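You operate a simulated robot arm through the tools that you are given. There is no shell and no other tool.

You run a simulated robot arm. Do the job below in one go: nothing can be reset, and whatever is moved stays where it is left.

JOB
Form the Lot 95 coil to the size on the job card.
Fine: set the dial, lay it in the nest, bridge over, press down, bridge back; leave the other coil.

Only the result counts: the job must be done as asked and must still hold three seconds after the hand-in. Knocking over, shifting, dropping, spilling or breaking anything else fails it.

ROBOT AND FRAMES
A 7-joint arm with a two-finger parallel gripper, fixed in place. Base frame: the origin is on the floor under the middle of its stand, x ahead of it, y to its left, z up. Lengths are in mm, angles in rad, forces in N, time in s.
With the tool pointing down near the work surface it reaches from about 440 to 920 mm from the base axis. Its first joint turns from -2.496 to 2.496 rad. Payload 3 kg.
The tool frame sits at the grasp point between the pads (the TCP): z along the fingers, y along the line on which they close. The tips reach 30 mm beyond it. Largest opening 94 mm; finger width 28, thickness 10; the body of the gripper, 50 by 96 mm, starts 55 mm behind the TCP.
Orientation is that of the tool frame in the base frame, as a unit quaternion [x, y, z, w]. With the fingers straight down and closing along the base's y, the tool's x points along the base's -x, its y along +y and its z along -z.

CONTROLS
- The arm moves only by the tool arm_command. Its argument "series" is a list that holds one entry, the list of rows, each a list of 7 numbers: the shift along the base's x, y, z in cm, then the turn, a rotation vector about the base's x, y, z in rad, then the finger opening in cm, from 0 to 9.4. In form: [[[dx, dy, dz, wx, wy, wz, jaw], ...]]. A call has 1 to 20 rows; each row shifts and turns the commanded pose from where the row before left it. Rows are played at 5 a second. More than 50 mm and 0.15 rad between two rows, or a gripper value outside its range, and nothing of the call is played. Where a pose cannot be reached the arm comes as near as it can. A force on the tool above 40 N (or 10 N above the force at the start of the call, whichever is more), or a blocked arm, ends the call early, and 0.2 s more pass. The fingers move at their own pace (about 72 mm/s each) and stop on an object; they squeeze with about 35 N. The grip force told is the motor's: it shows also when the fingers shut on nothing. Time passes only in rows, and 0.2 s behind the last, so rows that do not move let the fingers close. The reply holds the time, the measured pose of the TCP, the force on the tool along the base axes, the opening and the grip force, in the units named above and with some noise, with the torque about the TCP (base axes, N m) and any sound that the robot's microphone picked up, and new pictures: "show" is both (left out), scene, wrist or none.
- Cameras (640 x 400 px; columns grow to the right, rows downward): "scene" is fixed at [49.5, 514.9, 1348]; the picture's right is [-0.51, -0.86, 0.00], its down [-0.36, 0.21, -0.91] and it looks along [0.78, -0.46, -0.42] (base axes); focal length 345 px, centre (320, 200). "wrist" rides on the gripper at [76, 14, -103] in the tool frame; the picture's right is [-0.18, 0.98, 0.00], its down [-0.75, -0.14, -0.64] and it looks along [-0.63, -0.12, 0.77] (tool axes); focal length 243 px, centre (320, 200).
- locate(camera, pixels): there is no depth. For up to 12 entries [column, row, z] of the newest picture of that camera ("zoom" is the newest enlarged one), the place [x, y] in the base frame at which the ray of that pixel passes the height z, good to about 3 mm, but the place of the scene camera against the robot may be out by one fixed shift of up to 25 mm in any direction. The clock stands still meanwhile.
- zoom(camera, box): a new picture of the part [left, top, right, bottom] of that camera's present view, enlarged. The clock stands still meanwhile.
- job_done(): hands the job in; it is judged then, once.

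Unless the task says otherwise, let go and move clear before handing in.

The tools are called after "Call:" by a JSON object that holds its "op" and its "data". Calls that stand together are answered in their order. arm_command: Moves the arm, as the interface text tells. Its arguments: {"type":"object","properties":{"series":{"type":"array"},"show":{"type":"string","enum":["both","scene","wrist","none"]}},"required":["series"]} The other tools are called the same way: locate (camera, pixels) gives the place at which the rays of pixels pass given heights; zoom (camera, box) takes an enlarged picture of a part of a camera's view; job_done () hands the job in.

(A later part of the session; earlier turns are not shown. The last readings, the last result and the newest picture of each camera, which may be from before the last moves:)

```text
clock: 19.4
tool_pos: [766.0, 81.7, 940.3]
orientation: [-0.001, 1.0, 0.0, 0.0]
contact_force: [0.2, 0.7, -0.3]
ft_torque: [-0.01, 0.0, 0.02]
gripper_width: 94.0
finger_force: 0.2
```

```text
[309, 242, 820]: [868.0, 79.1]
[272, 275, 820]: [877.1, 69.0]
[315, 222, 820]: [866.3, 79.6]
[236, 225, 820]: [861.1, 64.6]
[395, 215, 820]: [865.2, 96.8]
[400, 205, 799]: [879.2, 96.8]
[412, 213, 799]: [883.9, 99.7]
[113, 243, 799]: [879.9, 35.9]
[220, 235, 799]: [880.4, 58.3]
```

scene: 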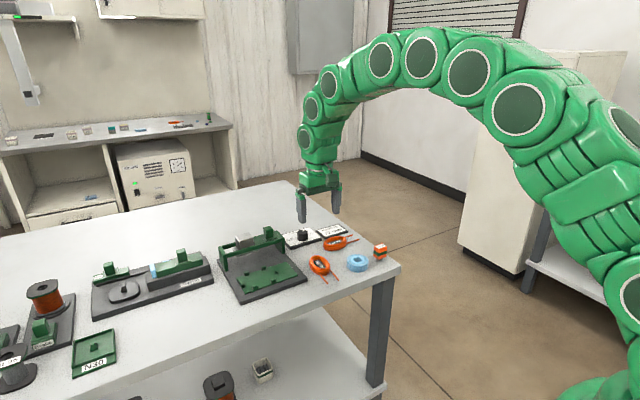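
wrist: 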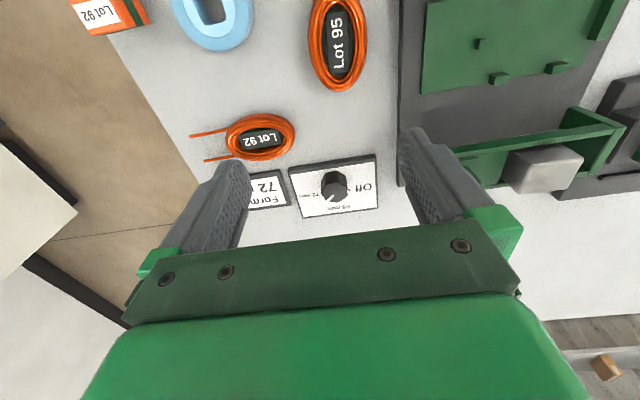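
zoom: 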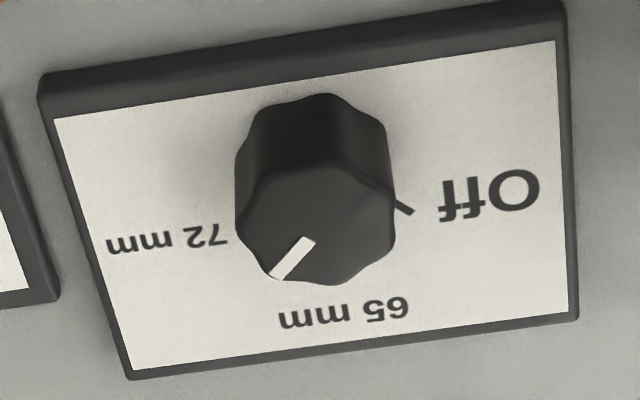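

The pointer now reads −47° from the knob centre — on the 72 mm mark. Next I'll move back over the Lot 95 coil to measure its exact pose.

Call:
{"op": "arm_command", "data": {"series": [[[-3, 1, 0, 0, 0, 0, 9.4], [-3, 1, 0, 0, 0, 0, 9.4], [-3, 1, 0, 0, 0, 0, 9.4], [-0.5, 0.5, -1, 0, 0, 0, 9.4], [0, 0, 0, 0, 0, 0, 9.4]]], "show": "wrist"}}

Call:
{"op": "zoom", "data": {"camera": "wrist", "box": [250, 80, 400, 200]}}

```text
clock: 20.6
tool_pos: [670.6, 116.9, 931.0]
orientation: [0.0, 1.0, 0.0, 0.0]
contact_force: [0.0, -0.6, -0.3]
ft_torque: [-0.01, 0.04, -0.02]
gripper_width: 94.3
finger_force: 0.1
```

wrist: 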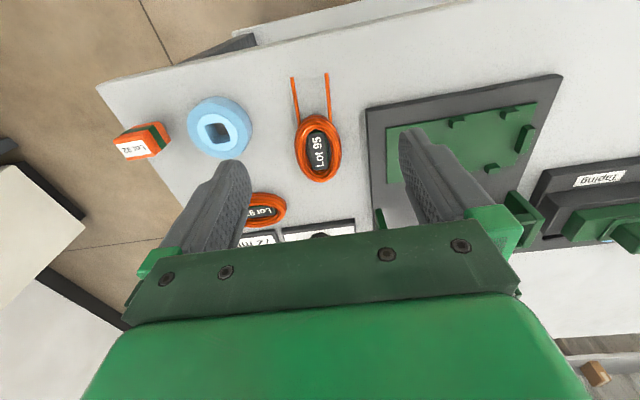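

```text
3.33 times, centred on (325, 140) of wrist
```

zoom: 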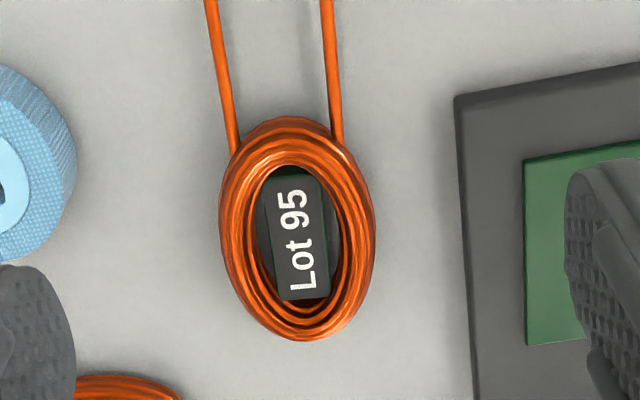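

Call:
{"op": "locate", "data": {"camera": "zoom", "pixels": [[220, 215, 797], [376, 230, 797], [285, 117, 797], [302, 342, 797], [235, 150, 790], [337, 140, 790], [211, 5, 790], [326, 5, 790], [300, 185, 803], [306, 298, 803], [300, 240, 803]]}}

Call:
{"op": "zoom", "data": {"camera": "wrist", "box": [285, 105, 355, 190]}}

Call:
{"op": "zoom", "data": {"camera": "scene", "box": [300, 245, 345, 290]}}

```text
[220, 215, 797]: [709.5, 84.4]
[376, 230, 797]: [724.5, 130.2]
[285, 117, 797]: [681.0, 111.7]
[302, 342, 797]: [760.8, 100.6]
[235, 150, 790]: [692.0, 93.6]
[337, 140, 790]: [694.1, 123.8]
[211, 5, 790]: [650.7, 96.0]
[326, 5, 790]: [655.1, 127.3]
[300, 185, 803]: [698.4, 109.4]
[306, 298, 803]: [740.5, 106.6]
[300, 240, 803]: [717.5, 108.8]
```

```text
4.71 times, centred on (320, 148) of wrist
```

zoom: 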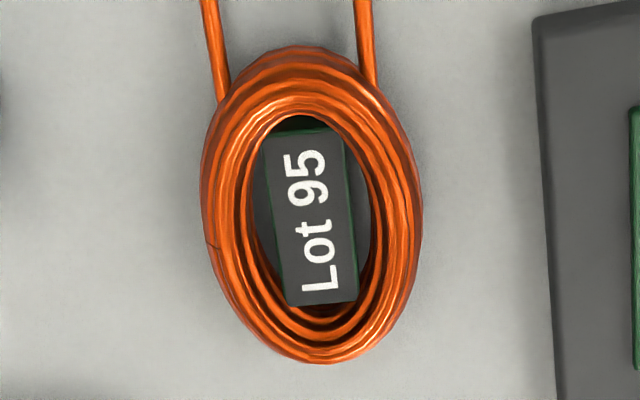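

```text
8.89 times, centred on (322, 268) of scene
```

zoom: 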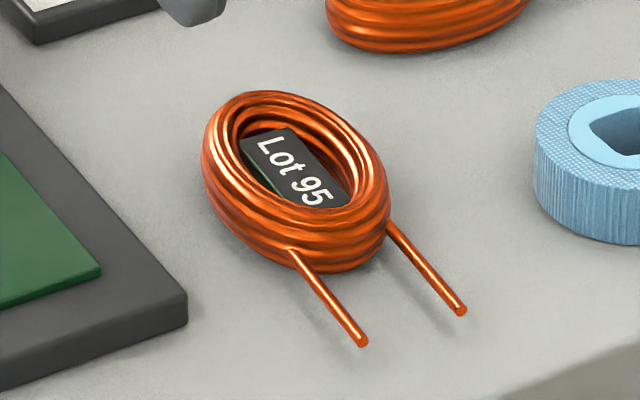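

The coil's centre is about (721,107), with the leads and label suggesting a yaw of a few degrees. I'll go lower for a sharper measurement.

Call:
{"op": "arm_command", "data": {"series": [[[0.8, 0, -1.5, 0, 0, 0, 9.4], [0.8, 0, -1.5, 0, 0, 0, 9.4], [0.8, 0, -1.5, 0, 0, 0, 9.4], [0, 0, 0, 0, 0, 0, 9.4]]], "show": "wrist"}}

Call:
{"op": "zoom", "data": {"camera": "wrist", "box": [250, 60, 400, 190]}}

```text
clock: 21.6
tool_pos: [695.8, 115.9, 885.8]
orientation: [0.0, 1.0, 0.0, 0.0]
contact_force: [-0.2, -1.2, 1.2]
ft_torque: [0.01, 0.03, 0.0]
gripper_width: 93.8
finger_force: 0.0
```

wrist: 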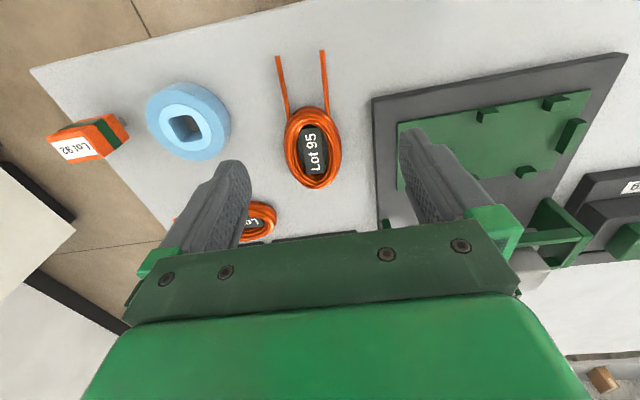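

```text
3.08 times, centred on (325, 125) of wrist
```

zoom: 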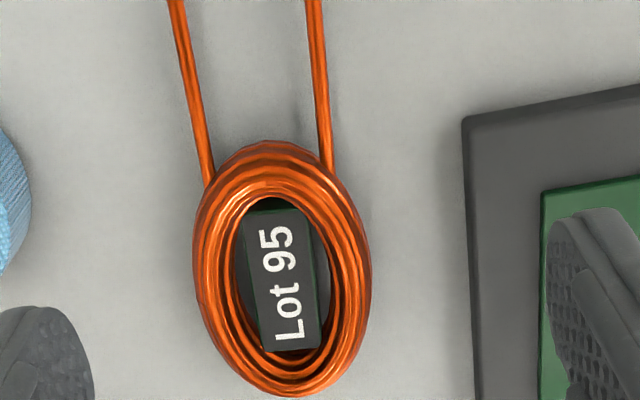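

Call:
{"op": "locate", "data": {"camera": "zoom", "pixels": [[210, 185, 789], [327, 170, 789], [176, 3, 789], [313, 3, 789], [243, 215, 800], [303, 207, 800], [318, 347, 800], [263, 350, 800], [195, 285, 795], [371, 275, 795], [262, 142, 795], [293, 397, 795]]}}

Call:
{"op": "locate", "data": {"camera": "wrist", "pixels": [[278, 57, 789], [322, 52, 789], [373, 98, 789], [627, 53, 789]]}}

```text
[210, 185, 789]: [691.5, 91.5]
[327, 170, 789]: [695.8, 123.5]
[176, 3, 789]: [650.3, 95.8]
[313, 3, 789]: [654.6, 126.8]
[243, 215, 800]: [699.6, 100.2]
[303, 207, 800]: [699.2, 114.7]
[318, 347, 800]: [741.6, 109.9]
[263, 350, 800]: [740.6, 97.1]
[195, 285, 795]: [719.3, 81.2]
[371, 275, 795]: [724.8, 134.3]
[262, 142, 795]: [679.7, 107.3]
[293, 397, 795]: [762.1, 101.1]
```

```text
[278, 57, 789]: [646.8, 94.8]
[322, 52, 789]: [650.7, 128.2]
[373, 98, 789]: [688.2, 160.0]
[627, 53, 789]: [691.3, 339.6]
```

The coil centre is ≈(721,106), yaw ≈ −5°, and ~50 mm wide. I'll check the toroid's clearance from the left finger, then line up above the coil.

Call:
{"op": "locate", "data": {"camera": "wrist", "pixels": [[231, 125, 795], [215, 155, 789], [188, 160, 789], [120, 125, 800], [245, 240, 789], [203, 213, 800]]}}

Call:
{"op": "arm_command", "data": {"series": [[[1, -0.4, 0, 0, 0, -0.045, 7.4], [1.4, -0.4, -0.5, 0, 0, -0.045, 7.4], [0, 0, -0.5, 0, 0, 0, 7.4], [0, 0, 0, 0, 0, 0, 7.4]]], "show": "wrist"}}

```text
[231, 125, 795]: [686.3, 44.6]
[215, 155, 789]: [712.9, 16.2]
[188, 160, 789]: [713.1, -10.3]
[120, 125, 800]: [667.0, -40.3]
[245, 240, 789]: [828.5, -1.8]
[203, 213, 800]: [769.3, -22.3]
```

```text
clock: 22.6
tool_pos: [720.3, 108.5, 876.5]
orientation: [0.045, 0.999, 0.0, 0.0]
contact_force: [-0.7, -0.6, 0.9]
ft_torque: [0.0, 0.02, 0.0]
gripper_width: 74.1
finger_force: 0.0
```

wrist: 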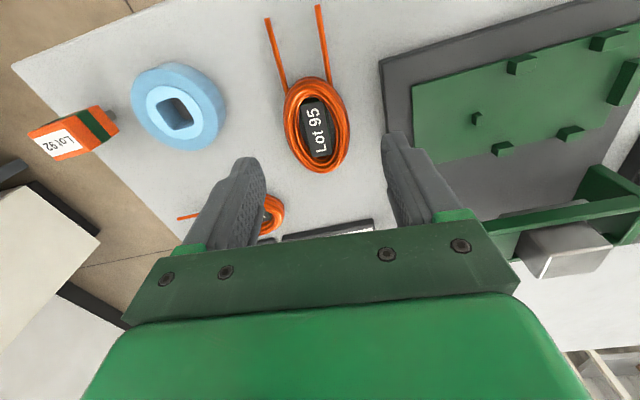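

The toroid edge (686,45) is clear of the fingers, and the coil centre shows at wrist (316,126), ~3 mm toward −y of the tool axis. I'll shift and descend beside it.

Call:
{"op": "arm_command", "data": {"series": [[[0.05, -0.25, -1, 0, 0, 0, 7.4], [0, 0, -1.5, 0, 0, 0, 7.4], [0, 0, -1.5, 0, 0, 0, 7.4], [0, 0, -0.8, 0, 0, 0, 7.4], [0, 0, 0, 0, 0, 0, 7.4]]]}}

Call:
{"op": "zoom", "data": {"camera": "wrist", "box": [230, 60, 410, 220]}}

```text
clock: 23.8
tool_pos: [719.8, 106.7, 828.1]
orientation: [0.045, 0.999, -0.001, 0.0]
contact_force: [0.4, -1.1, 1.4]
ft_torque: [0.0, -0.03, 0.01]
gripper_width: 74.3
finger_force: 0.0
```

scene: 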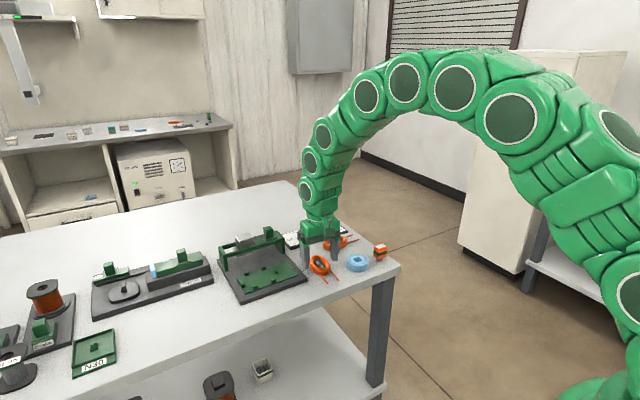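
wrist: 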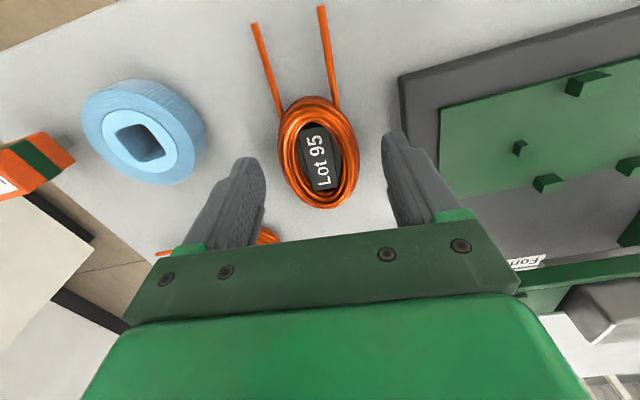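

```text
2.50 times, centred on (320, 140) of wrist
```

zoom: 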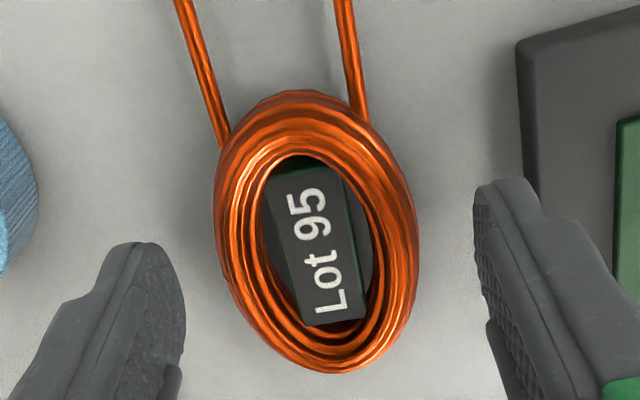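

The coil is centred between the open fingers at zoom (316,232). I'll go down the last 6 mm and close gently.

Call:
{"op": "arm_command", "data": {"series": [[[-0.15, 0, -0.6, 0, 0, 0, 7.4], [0, 0, 0, 0, 0, 0, 6.5], [0, 0, 0, 0, 0, 0, 5.5], [0, 0, 0, 0, 0, 0, 4.5], [0, 0, 0, 0, 0, 0, 4.5], [0, 0, 0, 0, 0, 0, 4.5]]]}}

Call:
{"op": "zoom", "data": {"camera": "wrist", "box": [230, 60, 410, 220]}}

```text
clock: 25.2
tool_pos: [718.5, 106.4, 821.2]
orientation: [0.045, 0.999, 0.0, 0.0]
contact_force: [0.5, 0.9, 0.2]
ft_torque: [-0.07, -0.09, 0.0]
gripper_width: 49.5
finger_force: 35.4
```

scene: 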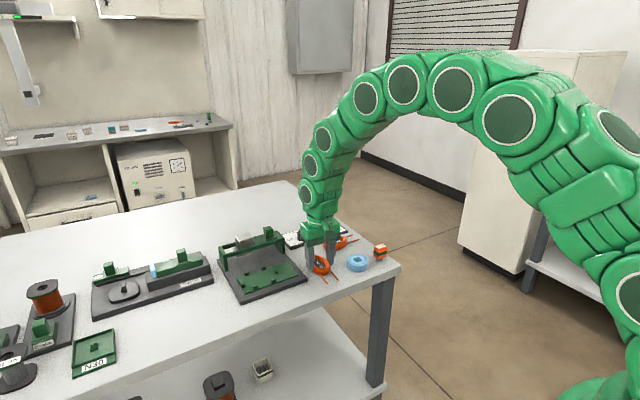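
wrist: 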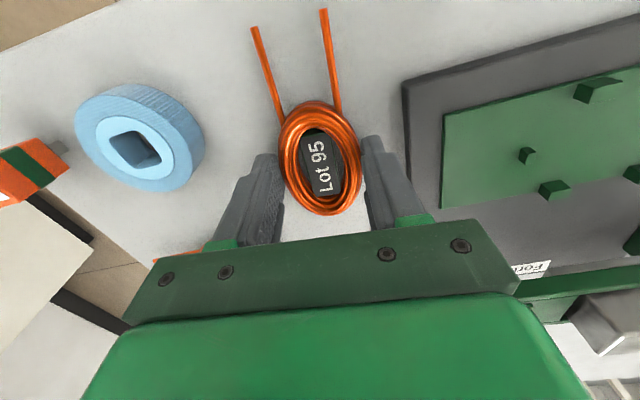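

```text
2.50 times, centred on (320, 140) of wrist
```

zoom: 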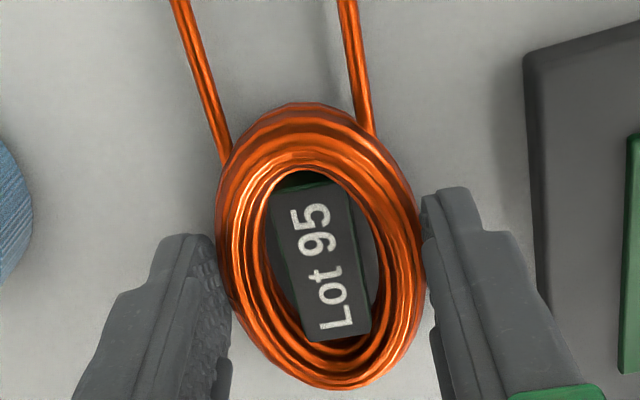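

The coil is held (49.5 mm, 35 N). I'll lift it straight up 8 cm and check the grip.

Call:
{"op": "arm_command", "data": {"series": [[[0, 0, 0.5, 0, 0, 0, 4.5], [0, 0, 1.5, 0, 0, 0, 4.5], [0, 0, 2, 0, 0, 0, 4.5], [0, 0, 2, 0, 0, 0, 4.5], [0, 0, 2, 0, 0, 0, 4.5], [0, 0, 0, 0, 0, 0, 4.5]]]}}

Call:
{"op": "zoom", "data": {"camera": "wrist", "box": [230, 60, 410, 220]}}

```text
clock: 26.6
tool_pos: [719.6, 106.4, 901.2]
orientation: [0.045, 0.999, 0.0, 0.001]
contact_force: [-0.6, -0.4, -0.5]
ft_torque: [-0.01, -0.02, 0.01]
gripper_width: 49.3
finger_force: 34.7
```

scene: 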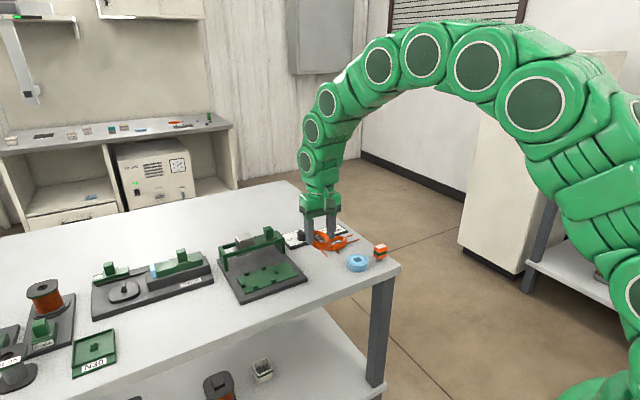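
wrist: 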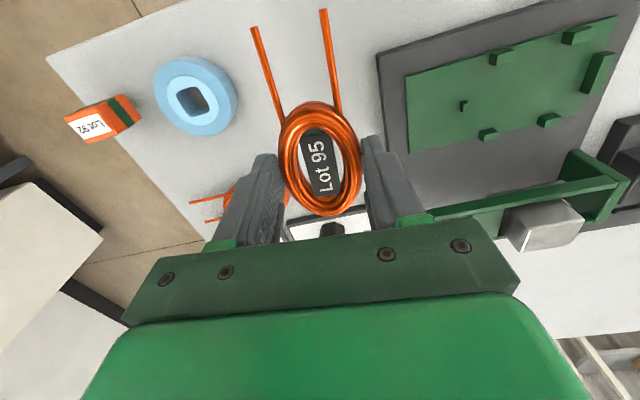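

```text
2.50 times, centred on (320, 140) of wrist
```

zoom: 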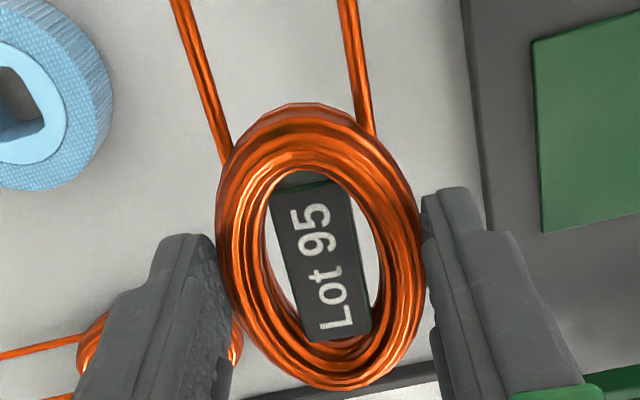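

The coil is securely held. I'll measure its pose relative to the hand from this view.

Call:
{"op": "locate", "data": {"camera": "zoom", "pixels": [[185, 10, 869], [222, 150, 869], [346, 10, 869], [365, 130, 869], [301, 195, 882], [340, 335, 882], [305, 103, 876], [340, 390, 876], [217, 235, 876], [423, 250, 876]]}}

Call:
{"op": "locate", "data": {"camera": "wrist", "pixels": [[253, 28, 869], [322, 11, 869], [376, 58, 789], [407, 73, 803], [614, 17, 803], [463, 102, 810], [501, 50, 810], [576, 30, 810], [487, 131, 810], [547, 117, 810]]}}

```text
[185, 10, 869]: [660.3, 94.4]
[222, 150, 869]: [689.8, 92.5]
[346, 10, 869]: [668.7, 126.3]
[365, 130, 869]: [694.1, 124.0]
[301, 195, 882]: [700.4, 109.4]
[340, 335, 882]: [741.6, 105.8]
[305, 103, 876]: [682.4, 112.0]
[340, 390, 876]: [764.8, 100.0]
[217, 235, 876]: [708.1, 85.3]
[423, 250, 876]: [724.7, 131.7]
```

```text
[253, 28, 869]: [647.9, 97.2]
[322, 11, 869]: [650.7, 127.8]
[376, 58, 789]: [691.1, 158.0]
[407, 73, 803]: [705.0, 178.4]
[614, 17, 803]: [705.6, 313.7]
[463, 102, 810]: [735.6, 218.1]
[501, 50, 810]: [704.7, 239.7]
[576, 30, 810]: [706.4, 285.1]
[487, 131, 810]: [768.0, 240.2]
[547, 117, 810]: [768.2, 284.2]
```

The coil is aligned with the hand within about a degree and centred ~2 mm ahead of the TCP. I'll carry it high over the nest while turning +95° so the leads point toward −y.

Call:
{"op": "arm_command", "data": {"series": [[[0.15, 1.3, 0, 0, 0, 0.1384, 4.5], [0.15, 1.3, 0, 0, 0, 0.1384, 4.5], [0.15, 1.3, 0, 0, 0, 0.1384, 4.5], [0.15, 1.3, 0, 0, 0, 0.1384, 4.5], [0.15, 1.3, 0, 0, 0, 0.1384, 4.5], [0.15, 1.3, 0, 0, 0, 0.1384, 4.5], [0.15, 1.3, 0, 0, 0, 0.1384, 4.5], [0.15, 1.3, 0, 0, 0, 0.1384, 4.5], [0.15, 1.3, 0, 0, 0, 0.1384, 4.5], [0.15, 1.3, 0, 0, 0, 0.1384, 4.5], [0.15, 1.3, 0, 0, 0, 0.1384, 4.5], [0.15, 1.3, 0, 0, 0, 0.1384, 4.5], [0, 0, 0, 0, 0, 0, 4.5]]]}}

```text
clock: 29.4
tool_pos: [736.3, 262.7, 902.1]
orientation: [0.708, -0.706, 0.0, 0.0]
contact_force: [0.5, -0.9, -2.0]
ft_torque: [-0.02, -0.01, -0.02]
gripper_width: 49.3
finger_force: 35.0
```

scene: 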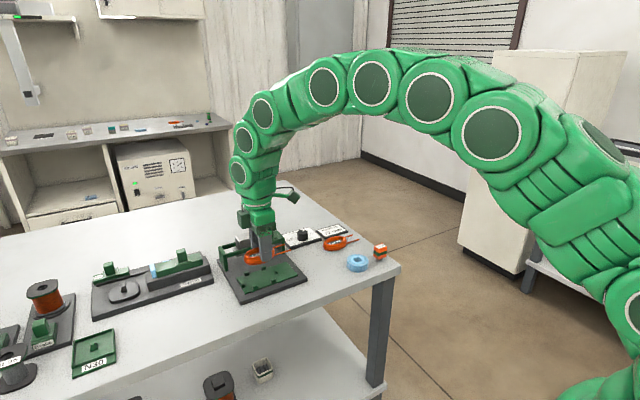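
wrist: 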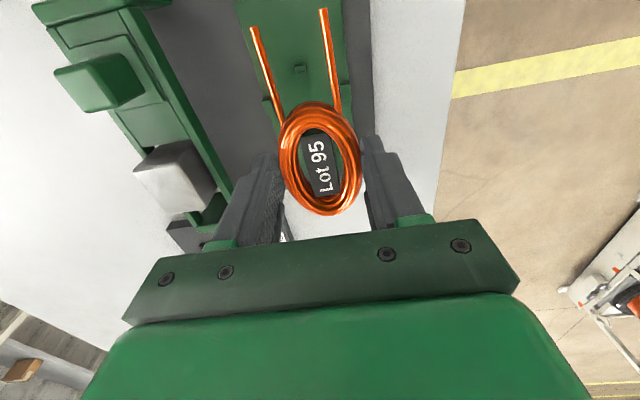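

The hand is at yaw +90° over the nest with leads toward −y; the post is visible at wrist (300,68) between the leads. I'll zoom to fix the nest's position from this viewpoint.

Call:
{"op": "zoom", "data": {"camera": "wrist", "box": [220, 0, 400, 130]}}

Call:
{"op": "zoom", "data": {"camera": "wrist", "box": [220, 90, 420, 250]}}

Call:
{"op": "zoom", "data": {"camera": "scene", "box": [210, 215, 310, 310]}}

```text
3.08 times, centred on (310, 65) of wrist
```

zoom: 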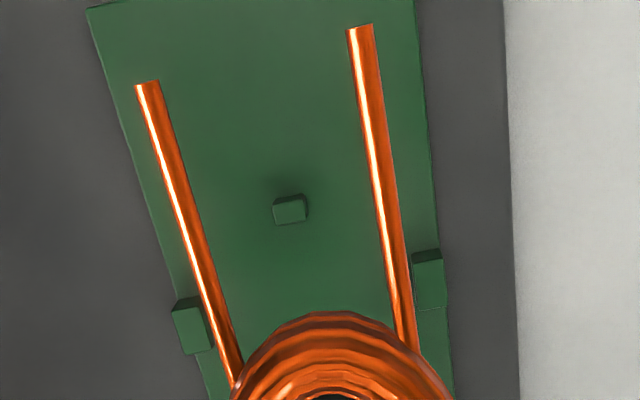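

```text
2.50 times, centred on (320, 170) of wrist
```

zoom: 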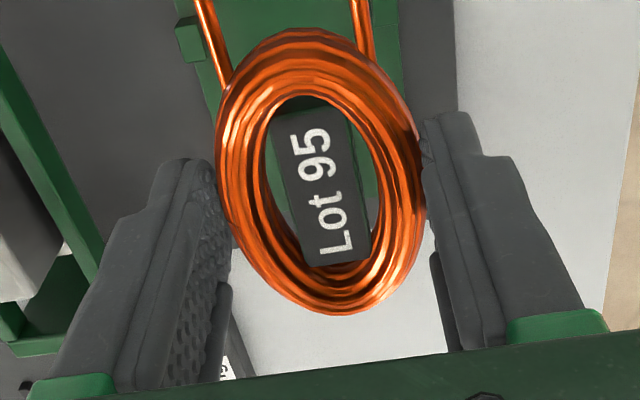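

```text
4.21 times, centred on (260, 262) of scene
```

zoom: 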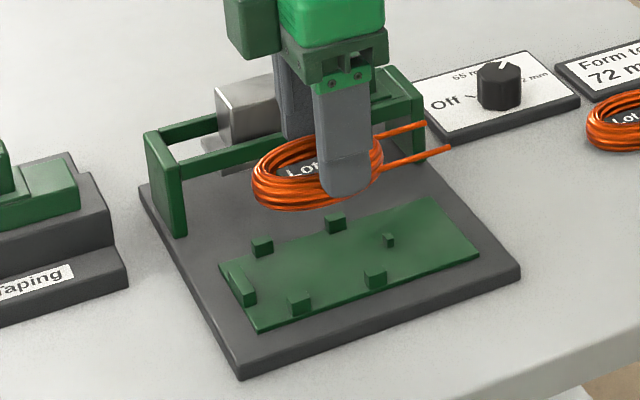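

Call:
{"op": "locate", "data": {"camera": "wrist", "pixels": [[299.6, 69.9, 808], [268.4, 107.2, 808], [345, 91, 808], [243.5, 2.5, 802], [349.5, 85, 802], [252, 47, 870], [322, 9, 870], [301, 74, 801]]}}

Call:
{"op": "locate", "data": {"camera": "wrist", "pixels": [[312, 98, 876], [337, 215, 876], [286, 145, 876], [362, 160, 876], [313, 143, 882], [329, 193, 882], [360, 165, 869], [252, 30, 870], [322, 9, 870]]}}

```text
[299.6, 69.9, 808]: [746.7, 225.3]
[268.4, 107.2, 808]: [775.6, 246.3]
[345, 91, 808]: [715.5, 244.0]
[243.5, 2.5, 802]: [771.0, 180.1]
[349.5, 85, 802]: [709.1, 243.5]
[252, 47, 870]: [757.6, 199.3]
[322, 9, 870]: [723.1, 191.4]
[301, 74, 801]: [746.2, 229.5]
```

```text
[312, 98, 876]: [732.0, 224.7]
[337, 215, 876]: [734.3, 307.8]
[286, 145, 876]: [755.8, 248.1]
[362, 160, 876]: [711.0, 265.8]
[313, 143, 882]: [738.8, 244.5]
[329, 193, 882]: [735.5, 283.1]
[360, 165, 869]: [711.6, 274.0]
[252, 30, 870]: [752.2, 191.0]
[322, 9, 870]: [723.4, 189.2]
```

Both views put the post near (745,225.5), so the nest centre line is at x≈745. I'll shift +8 mm in x and +6 mm in y, and lower partway to compare the coil directly with the blocks.

Call:
{"op": "arm_command", "data": {"series": [[[0.4, 0.3, -1, 0, 0, 0, 4.5], [0.4, 0.3, -1, 0, 0, 0, 4.5], [0, 0, -1, 0, 0, 0, 4.5], [0, 0, -1, 0, 0, 0, 4.5], [0, 0, 0, 0, 0, 0, 4.5]]]}}

Call:
{"op": "zoom", "data": {"camera": "wrist", "box": [220, 0, 420, 130]}}

Call:
{"op": "zoom", "data": {"camera": "scene", "box": [215, 220, 305, 310]}}

```text
clock: 30.6
tool_pos: [745.4, 269.3, 860.5]
orientation: [-0.706, 0.708, 0.0, -0.001]
contact_force: [0.2, 0.4, -1.1]
ft_torque: [-0.01, -0.04, 0.03]
gripper_width: 49.4
finger_force: 34.7
```

scene: 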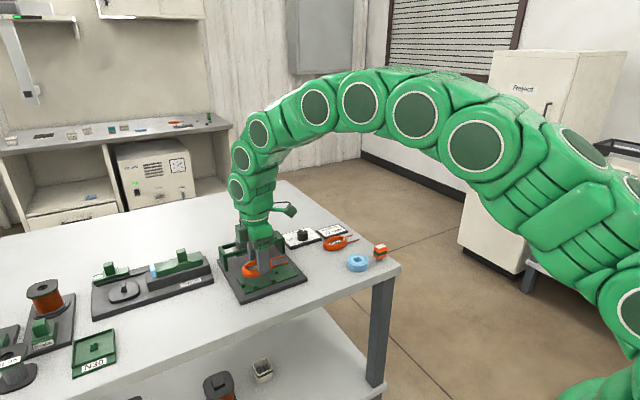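
wrist: 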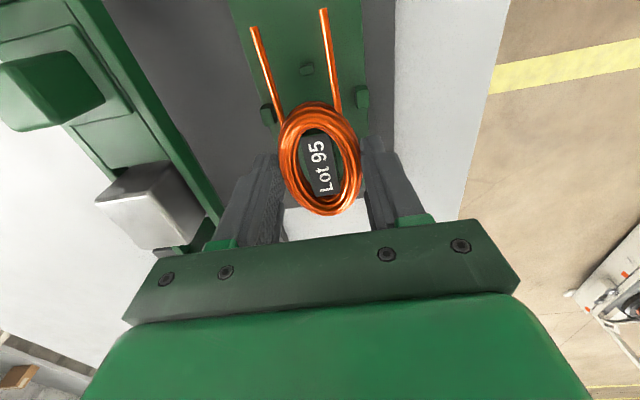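

```text
3.08 times, centred on (320, 65) of wrist
```

zoom: 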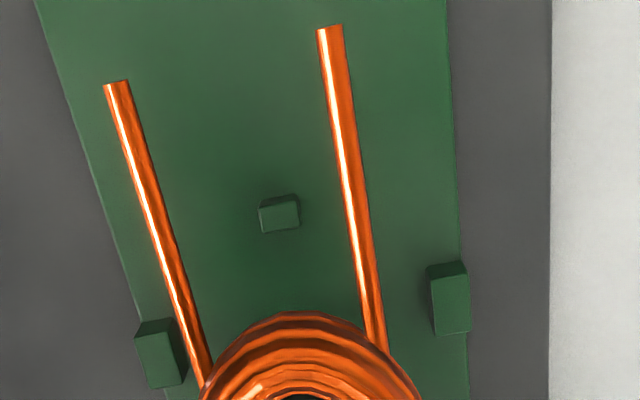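

```text
4.44 times, centred on (260, 265) of scene
```

zoom: 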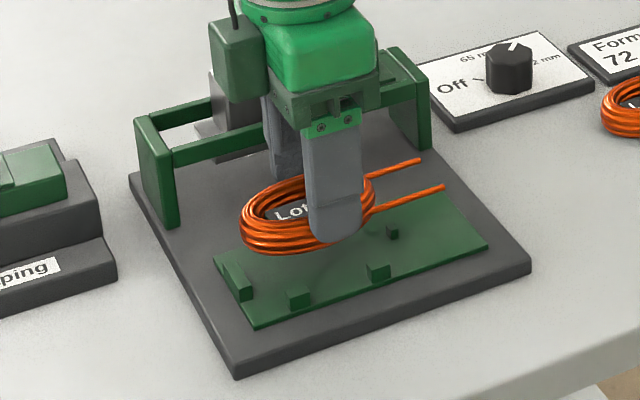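

In this close view the blocks average x≈745 and the post is at (745.2,224.7), matching the coil. I'll trim y by −2 mm, rotate a hair, and lower another centimetre to compare again.

Call:
{"op": "arm_command", "data": {"series": [[[-0.03, -0.2, -0.6, 0, 0, -0.02, 4.5], [0, 0, -0.6, 0, 0, 0, 4.5], [0, 0, 0, 0, 0, 0, 4.5]]]}}

Call:
{"op": "zoom", "data": {"camera": "wrist", "box": [220, 0, 420, 130]}}

Call:
{"op": "zoom", "data": {"camera": "scene", "box": [225, 245, 285, 295]}}

```text
clock: 31.4
tool_pos: [745.4, 267.0, 849.3]
orientation: [-0.7, 0.714, 0.0, -0.001]
contact_force: [-0.5, 0.6, -1.5]
ft_torque: [0.01, 0.02, 0.03]
gripper_width: 49.6
finger_force: 34.3
```

scene: 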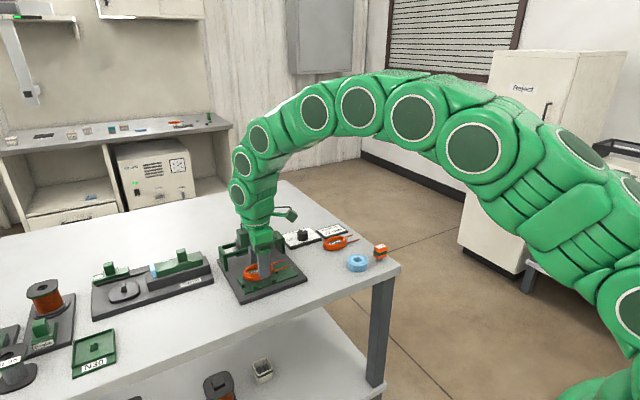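
wrist: 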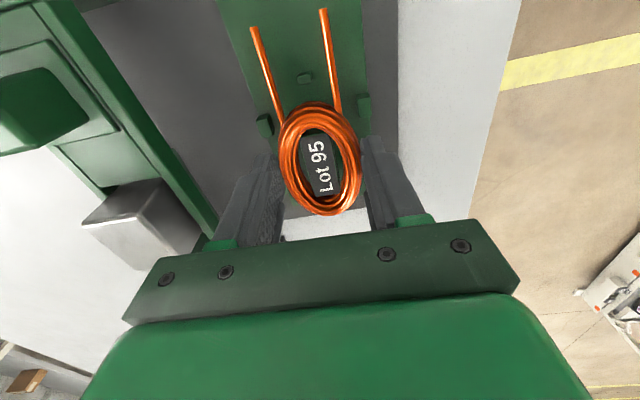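

```text
3.08 times, centred on (320, 65) of wrist
```

zoom: 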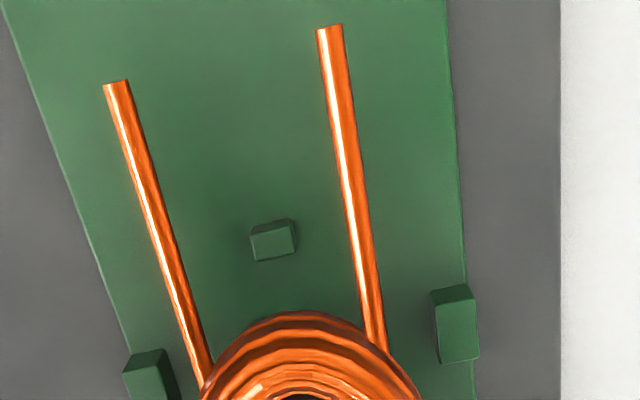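

```text
8.00 times, centred on (255, 270) of scene
```

zoom: 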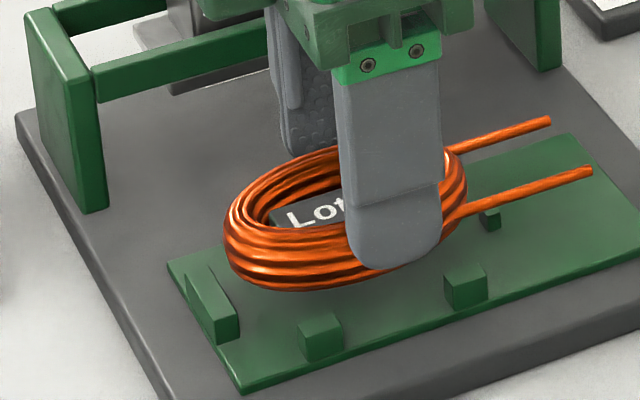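

The leads run parallel to the hand, the nest centre (x≈744.9) matches the TCP (745.4), and the fingers sit between the block pairs. I'll restore the yaw and lower slowly, watching the force.

Call:
{"op": "arm_command", "data": {"series": [[[-0.03, 0, -0.2, 0, 0, 0.02, 4.5], [0, 0, -0.2, 0, 0, 0, 4.5], [0, 0, -0.2, 0, 0, 0, 4.5], [0, 0, 0, 0, 0, 0, 4.5]]]}}

Call:
{"op": "zoom", "data": {"camera": "wrist", "box": [220, 0, 420, 130]}}

Call:
{"op": "zoom", "data": {"camera": "scene", "box": [225, 245, 285, 295]}}

```text
clock: 32.4
tool_pos: [745.1, 267.3, 843.3]
orientation: [-0.707, 0.707, -0.001, 0.001]
contact_force: [-0.1, 0.4, -0.9]
ft_torque: [-0.01, -0.02, -0.03]
gripper_width: 49.4
finger_force: 35.6
```

scene: 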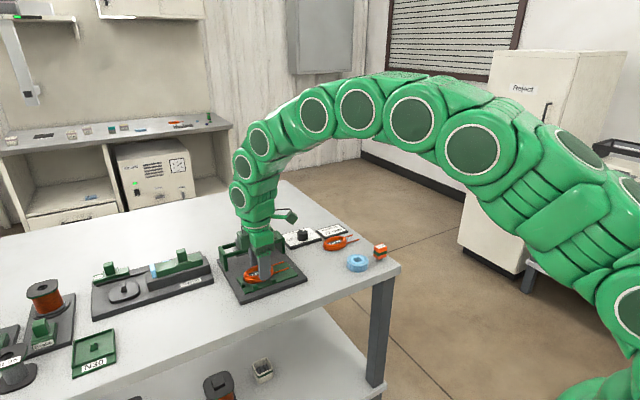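
wrist: 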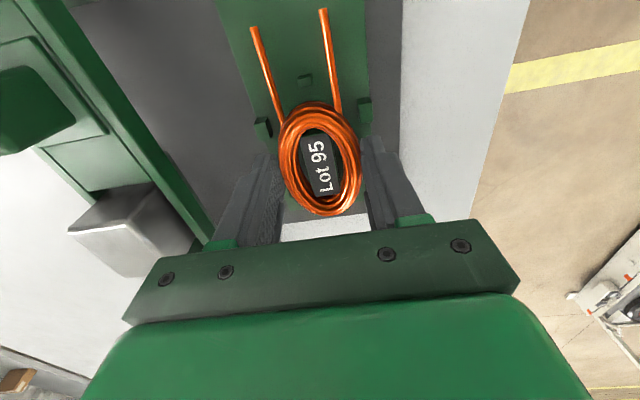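

```text
3.08 times, centred on (320, 65) of wrist
```

zoom: 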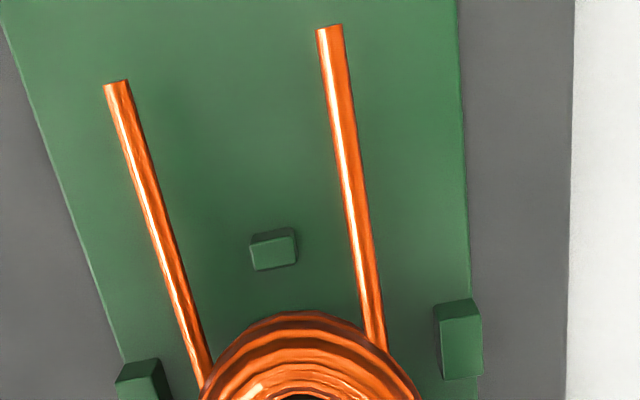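

```text
8.00 times, centred on (255, 270) of scene
```

zoom: 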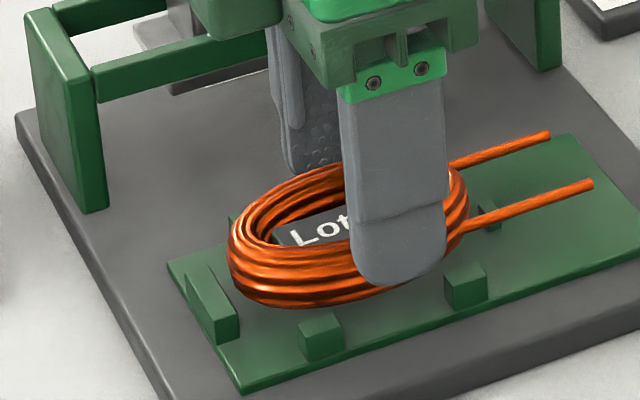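

Force is still nil and the fingers clear the blocks in the scene zoom (finger 348–447 px, gap 343–445 px, about 1 mm off). I'll shift +1 mm in y and keep lowering in small steps.

Call:
{"op": "arm_command", "data": {"series": [[[0, 0.1, -0.1, 0, 0, 0, 4.5], [0, 0, -0.15, 0, 0, 0, 4.5], [0, 0, -0.15, 0, 0, 0, 4.5], [0, 0, 0, 0, 0, 0, 4.5]]]}}

Call:
{"op": "zoom", "data": {"camera": "scene", "box": [225, 245, 285, 295]}}

```text
clock: 33.4
tool_pos: [744.1, 268.5, 838.7]
orientation: [0.707, -0.707, -0.001, 0.0]
contact_force: [0.3, -0.1, -2.0]
ft_torque: [0.0, -0.02, -0.01]
gripper_width: 49.3
finger_force: 34.7
```

scene: 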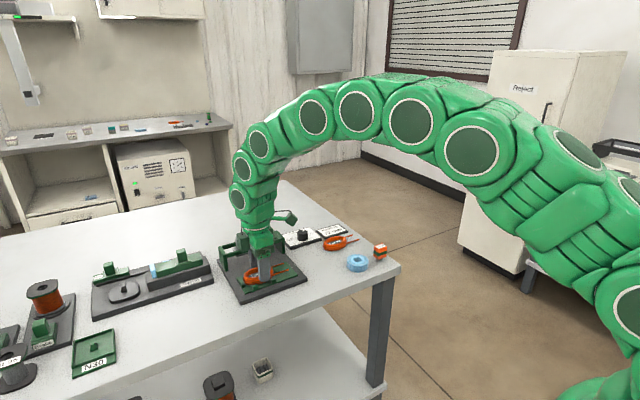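
wrist: 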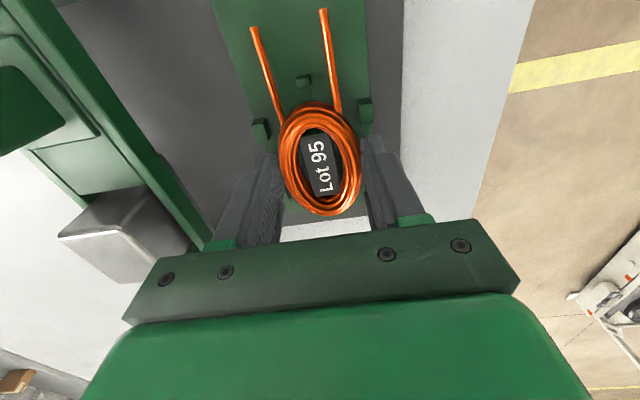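

```text
8.00 times, centred on (255, 270) of scene
```

zoom: 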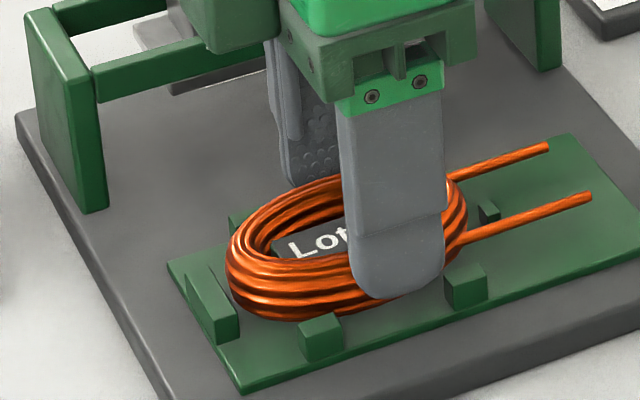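

Still no contact at TCP z=838.7, and the coil is entering between the blocks. Continuing down in 1 mm steps.

Call:
{"op": "arm_command", "data": {"series": [[[0, 0, -0.1, 0, 0, 0, 4.5], [0, 0, -0.1, 0, 0, 0, 4.5], [0, 0, -0.1, 0, 0, 0, 4.5], [0, 0, 0, 0, 0, 0, 4.5]]], "show": "wrist"}}

Call:
{"op": "zoom", "data": {"camera": "scene", "box": [225, 245, 285, 295]}}

Call:
{"op": "zoom", "data": {"camera": "wrist", "box": [220, 0, 420, 130]}}

```text
clock: 34.4
tool_pos: [744.5, 267.2, 836.5]
orientation: [-0.707, 0.707, 0.0, 0.001]
contact_force: [-10.4, -5.2, 26.9]
ft_torque: [-0.03, 0.35, 0.1]
gripper_width: 49.4
finger_force: 35.3
```

wrist: 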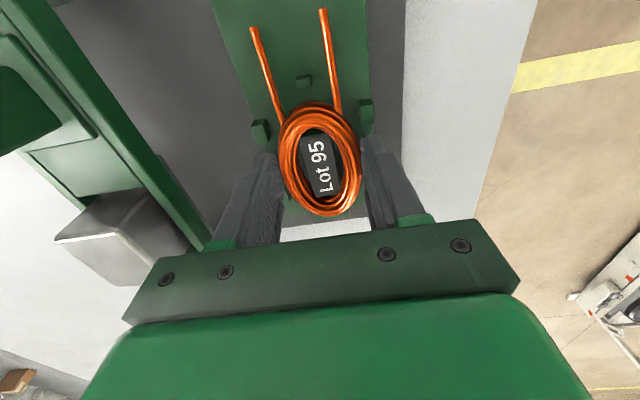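

```text
8.00 times, centred on (255, 270) of scene
```

zoom: 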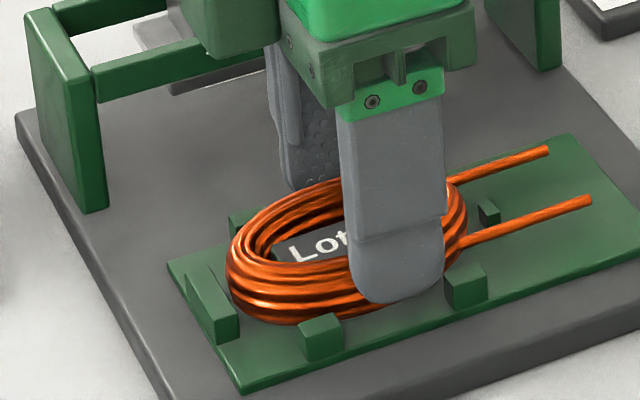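

```text
3.08 times, centred on (320, 65) of wrist
```

zoom: 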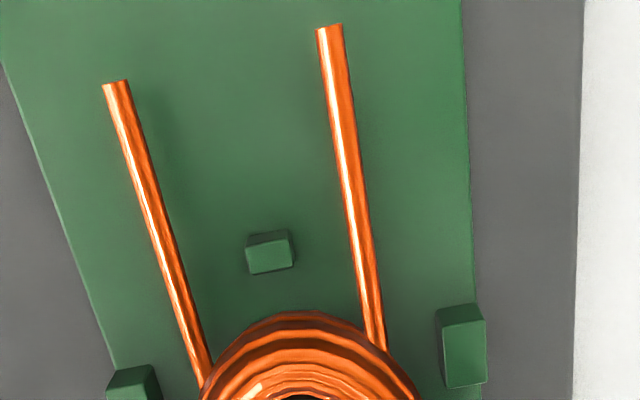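

Contact: +27 N upward with the resultant almost central, so the coil seems to be resting flat. I'll zoom in to judge whether it's truly seated on the plate between the stop, blocks and post.

Call:
{"op": "zoom", "data": {"camera": "scene", "box": [240, 260, 290, 295]}}

Call:
{"op": "zoom", "data": {"camera": "wrist", "box": [240, 80, 400, 230]}}

```text
11.43 times, centred on (265, 278) of scene
```

zoom: 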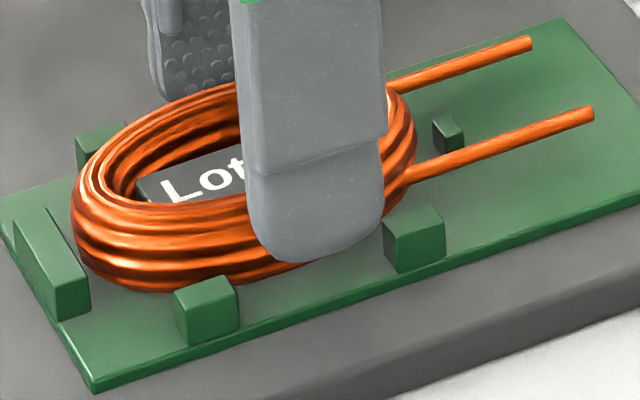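

```text
2.67 times, centred on (320, 155) of wrist
```

zoom: 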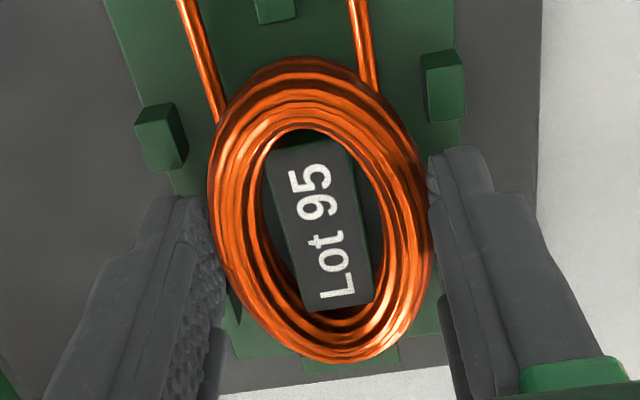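

The coil's bottom meets the green plate between the blocks, so it looks seated. I'll ease the downward push by a millimetre and open the fingers just enough to release.

Call:
{"op": "arm_command", "data": {"series": [[[0, 0, 0.08, 0, 0, 0, 4.5], [0, 0, 0, 0, 0, 0, 5.2], [0, 0, 0, 0, 0, 0, 5.8], [0, 0, 0, 0, 0, 0, 6.4], [0, 0, 0, 0, 0, 0, 6.4]]]}}

Call:
{"op": "zoom", "data": {"camera": "scene", "box": [240, 260, 290, 295]}}

Call:
{"op": "zoom", "data": {"camera": "wrist", "box": [240, 80, 400, 230]}}

```text
clock: 35.6
tool_pos: [744.5, 267.8, 836.7]
orientation: [0.707, -0.707, 0.001, -0.001]
contact_force: [-0.7, -0.3, 0.0]
ft_torque: [-0.01, -0.02, 0.0]
gripper_width: 64.0
finger_force: 0.0
```

scene: 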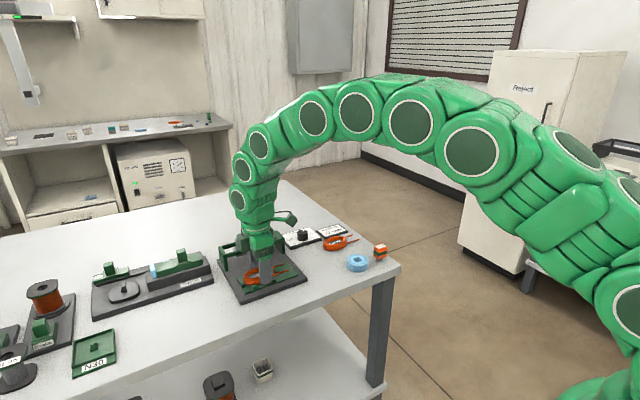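
wrist: 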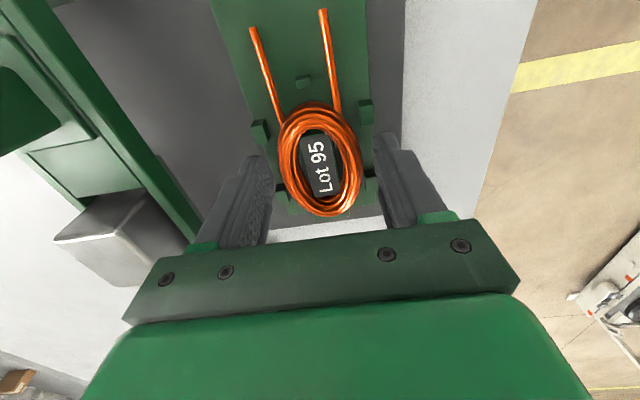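

```text
11.43 times, centred on (265, 278) of scene
```

zoom: 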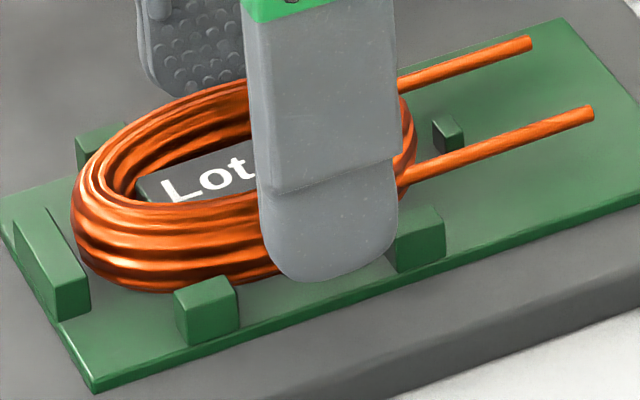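

```text
2.67 times, centred on (320, 155) of wrist
```

zoom: 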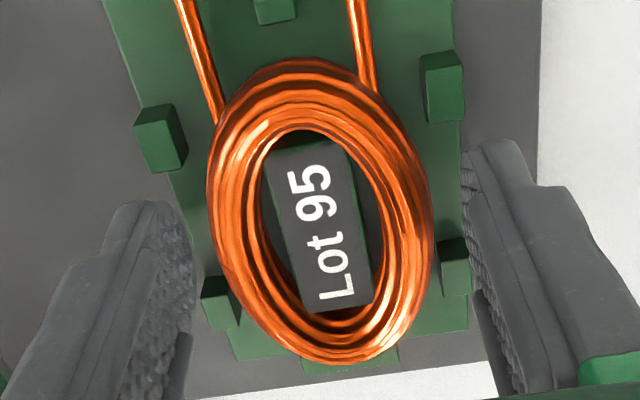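

Released: the coil stayed in place between the blocks. I'll lift straight up and look at it from above.

Call:
{"op": "arm_command", "data": {"series": [[[0, 0, 0.5, 0, 0, 0, 6.4], [0, 0, 1.5, 0, 0, 0, 6.4], [0, 0, 2, 0, 0, 0, 6.4], [0, 0, 2, 0, 0, 0, 6.4], [0, 0, 2, 0, 0, 0, 8], [0, -2, 2, 0, 0, 0, 9.4], [0, -2, 0, 0, 0, 0, 9.4], [0, 0, 0, 0, 0, 0, 9.4]]]}}

Call:
{"op": "zoom", "data": {"camera": "wrist", "box": [220, 60, 420, 220]}}

Call:
{"op": "zoom", "data": {"camera": "scene", "box": [240, 255, 295, 300]}}

```text
clock: 37.4
tool_pos: [744.0, 227.3, 938.2]
orientation: [-0.707, 0.708, 0.0, 0.0]
contact_force: [0.8, 0.6, -0.8]
ft_torque: [-0.02, 0.03, 0.03]
gripper_width: 94.1
finger_force: 0.0
```

scene: 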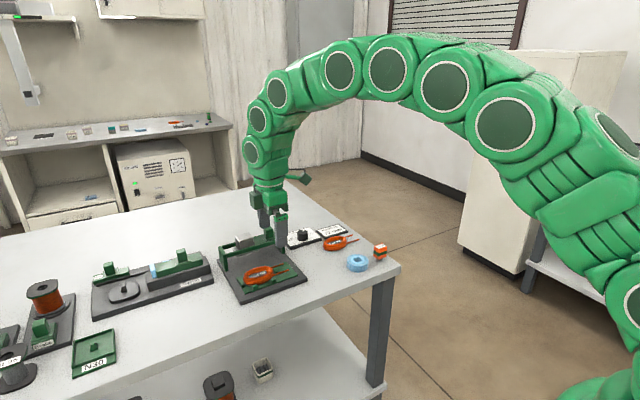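
wrist: 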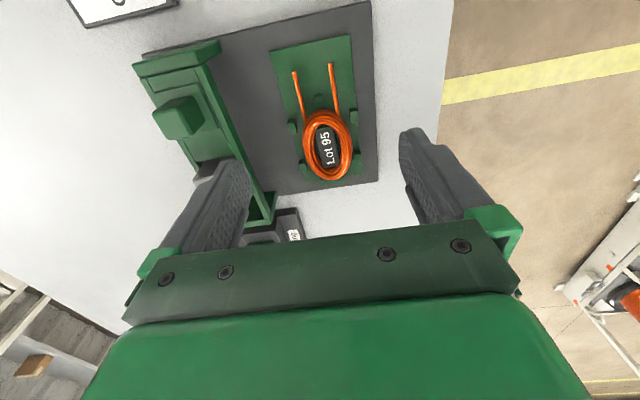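

```text
2.50 times, centred on (320, 140) of wrist
```

zoom: 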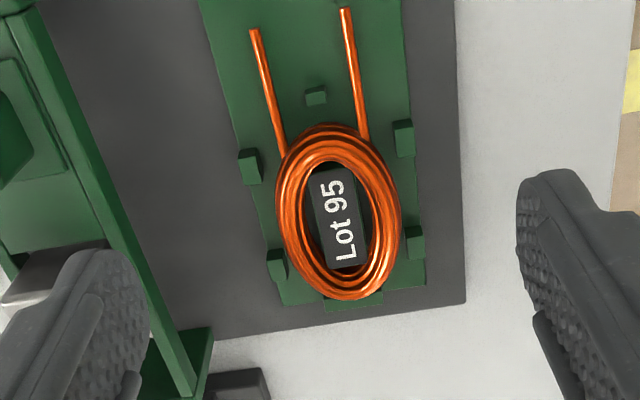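

```text
8.89 times, centred on (268, 278) of scene
```

zoom: 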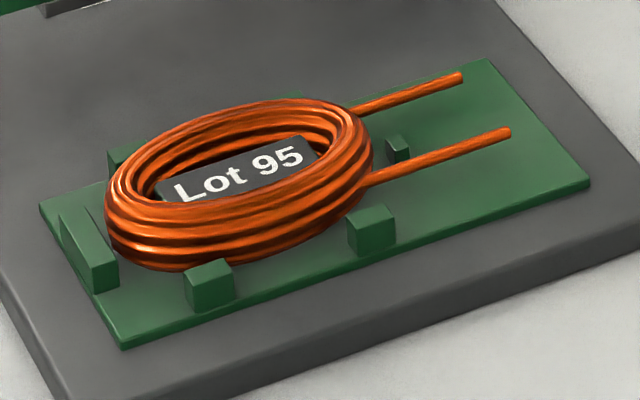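

The Lot 95 coil lies flat in the nest with its leads past the post. Next I'll turn the hand back to yaw 0 and look at the bridge from above.

Call:
{"op": "arm_command", "data": {"series": [[[0, 0, 1, 0, 0, -0.131, 9.4], [0, 0, 1, 0, 0, -0.131, 9.4], [0, 0, 1, 0, 0, -0.131, 9.4], [0, 0, 0, 0, 0, -0.131, 9.4], [0, 0, 0, 0, 0, -0.131, 9.4], [0, 0, 0, 0, 0, -0.131, 9.4], [0, 0, 0, 0, 0, -0.131, 9.4], [0, 0, 0, 0, 0, -0.131, 9.4], [0, 0, 0, 0, 0, -0.131, 9.4], [0, 0, 0, 0, 0, -0.131, 9.4], [0, 0, 0, 0, 0, -0.131, 9.4], [1, 0.5, 0, 0, 0, -0.131, 9.4], [0, 0, 0, 0, 0, 0, 9.4]]]}}

Call:
{"op": "zoom", "data": {"camera": "wrist", "box": [220, 60, 420, 240]}}

```text
clock: 40.2
tool_pos: [755.3, 231.6, 968.0]
orientation: [0.003, 1.0, 0.0, -0.001]
contact_force: [-0.3, 0.4, -0.3]
ft_torque: [0.0, -0.02, 0.0]
gripper_width: 93.9
finger_force: 0.1
```

scene: 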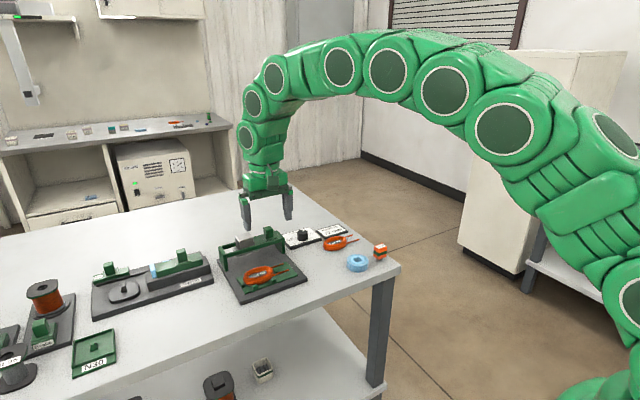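
wrist: 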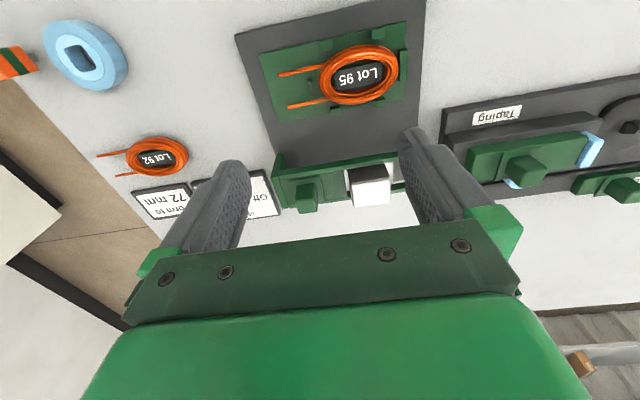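

```text
2.22 times, centred on (320, 150) of wrist
```

zoom: 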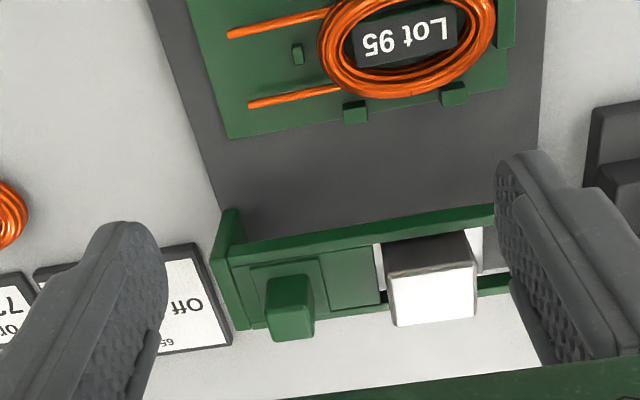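

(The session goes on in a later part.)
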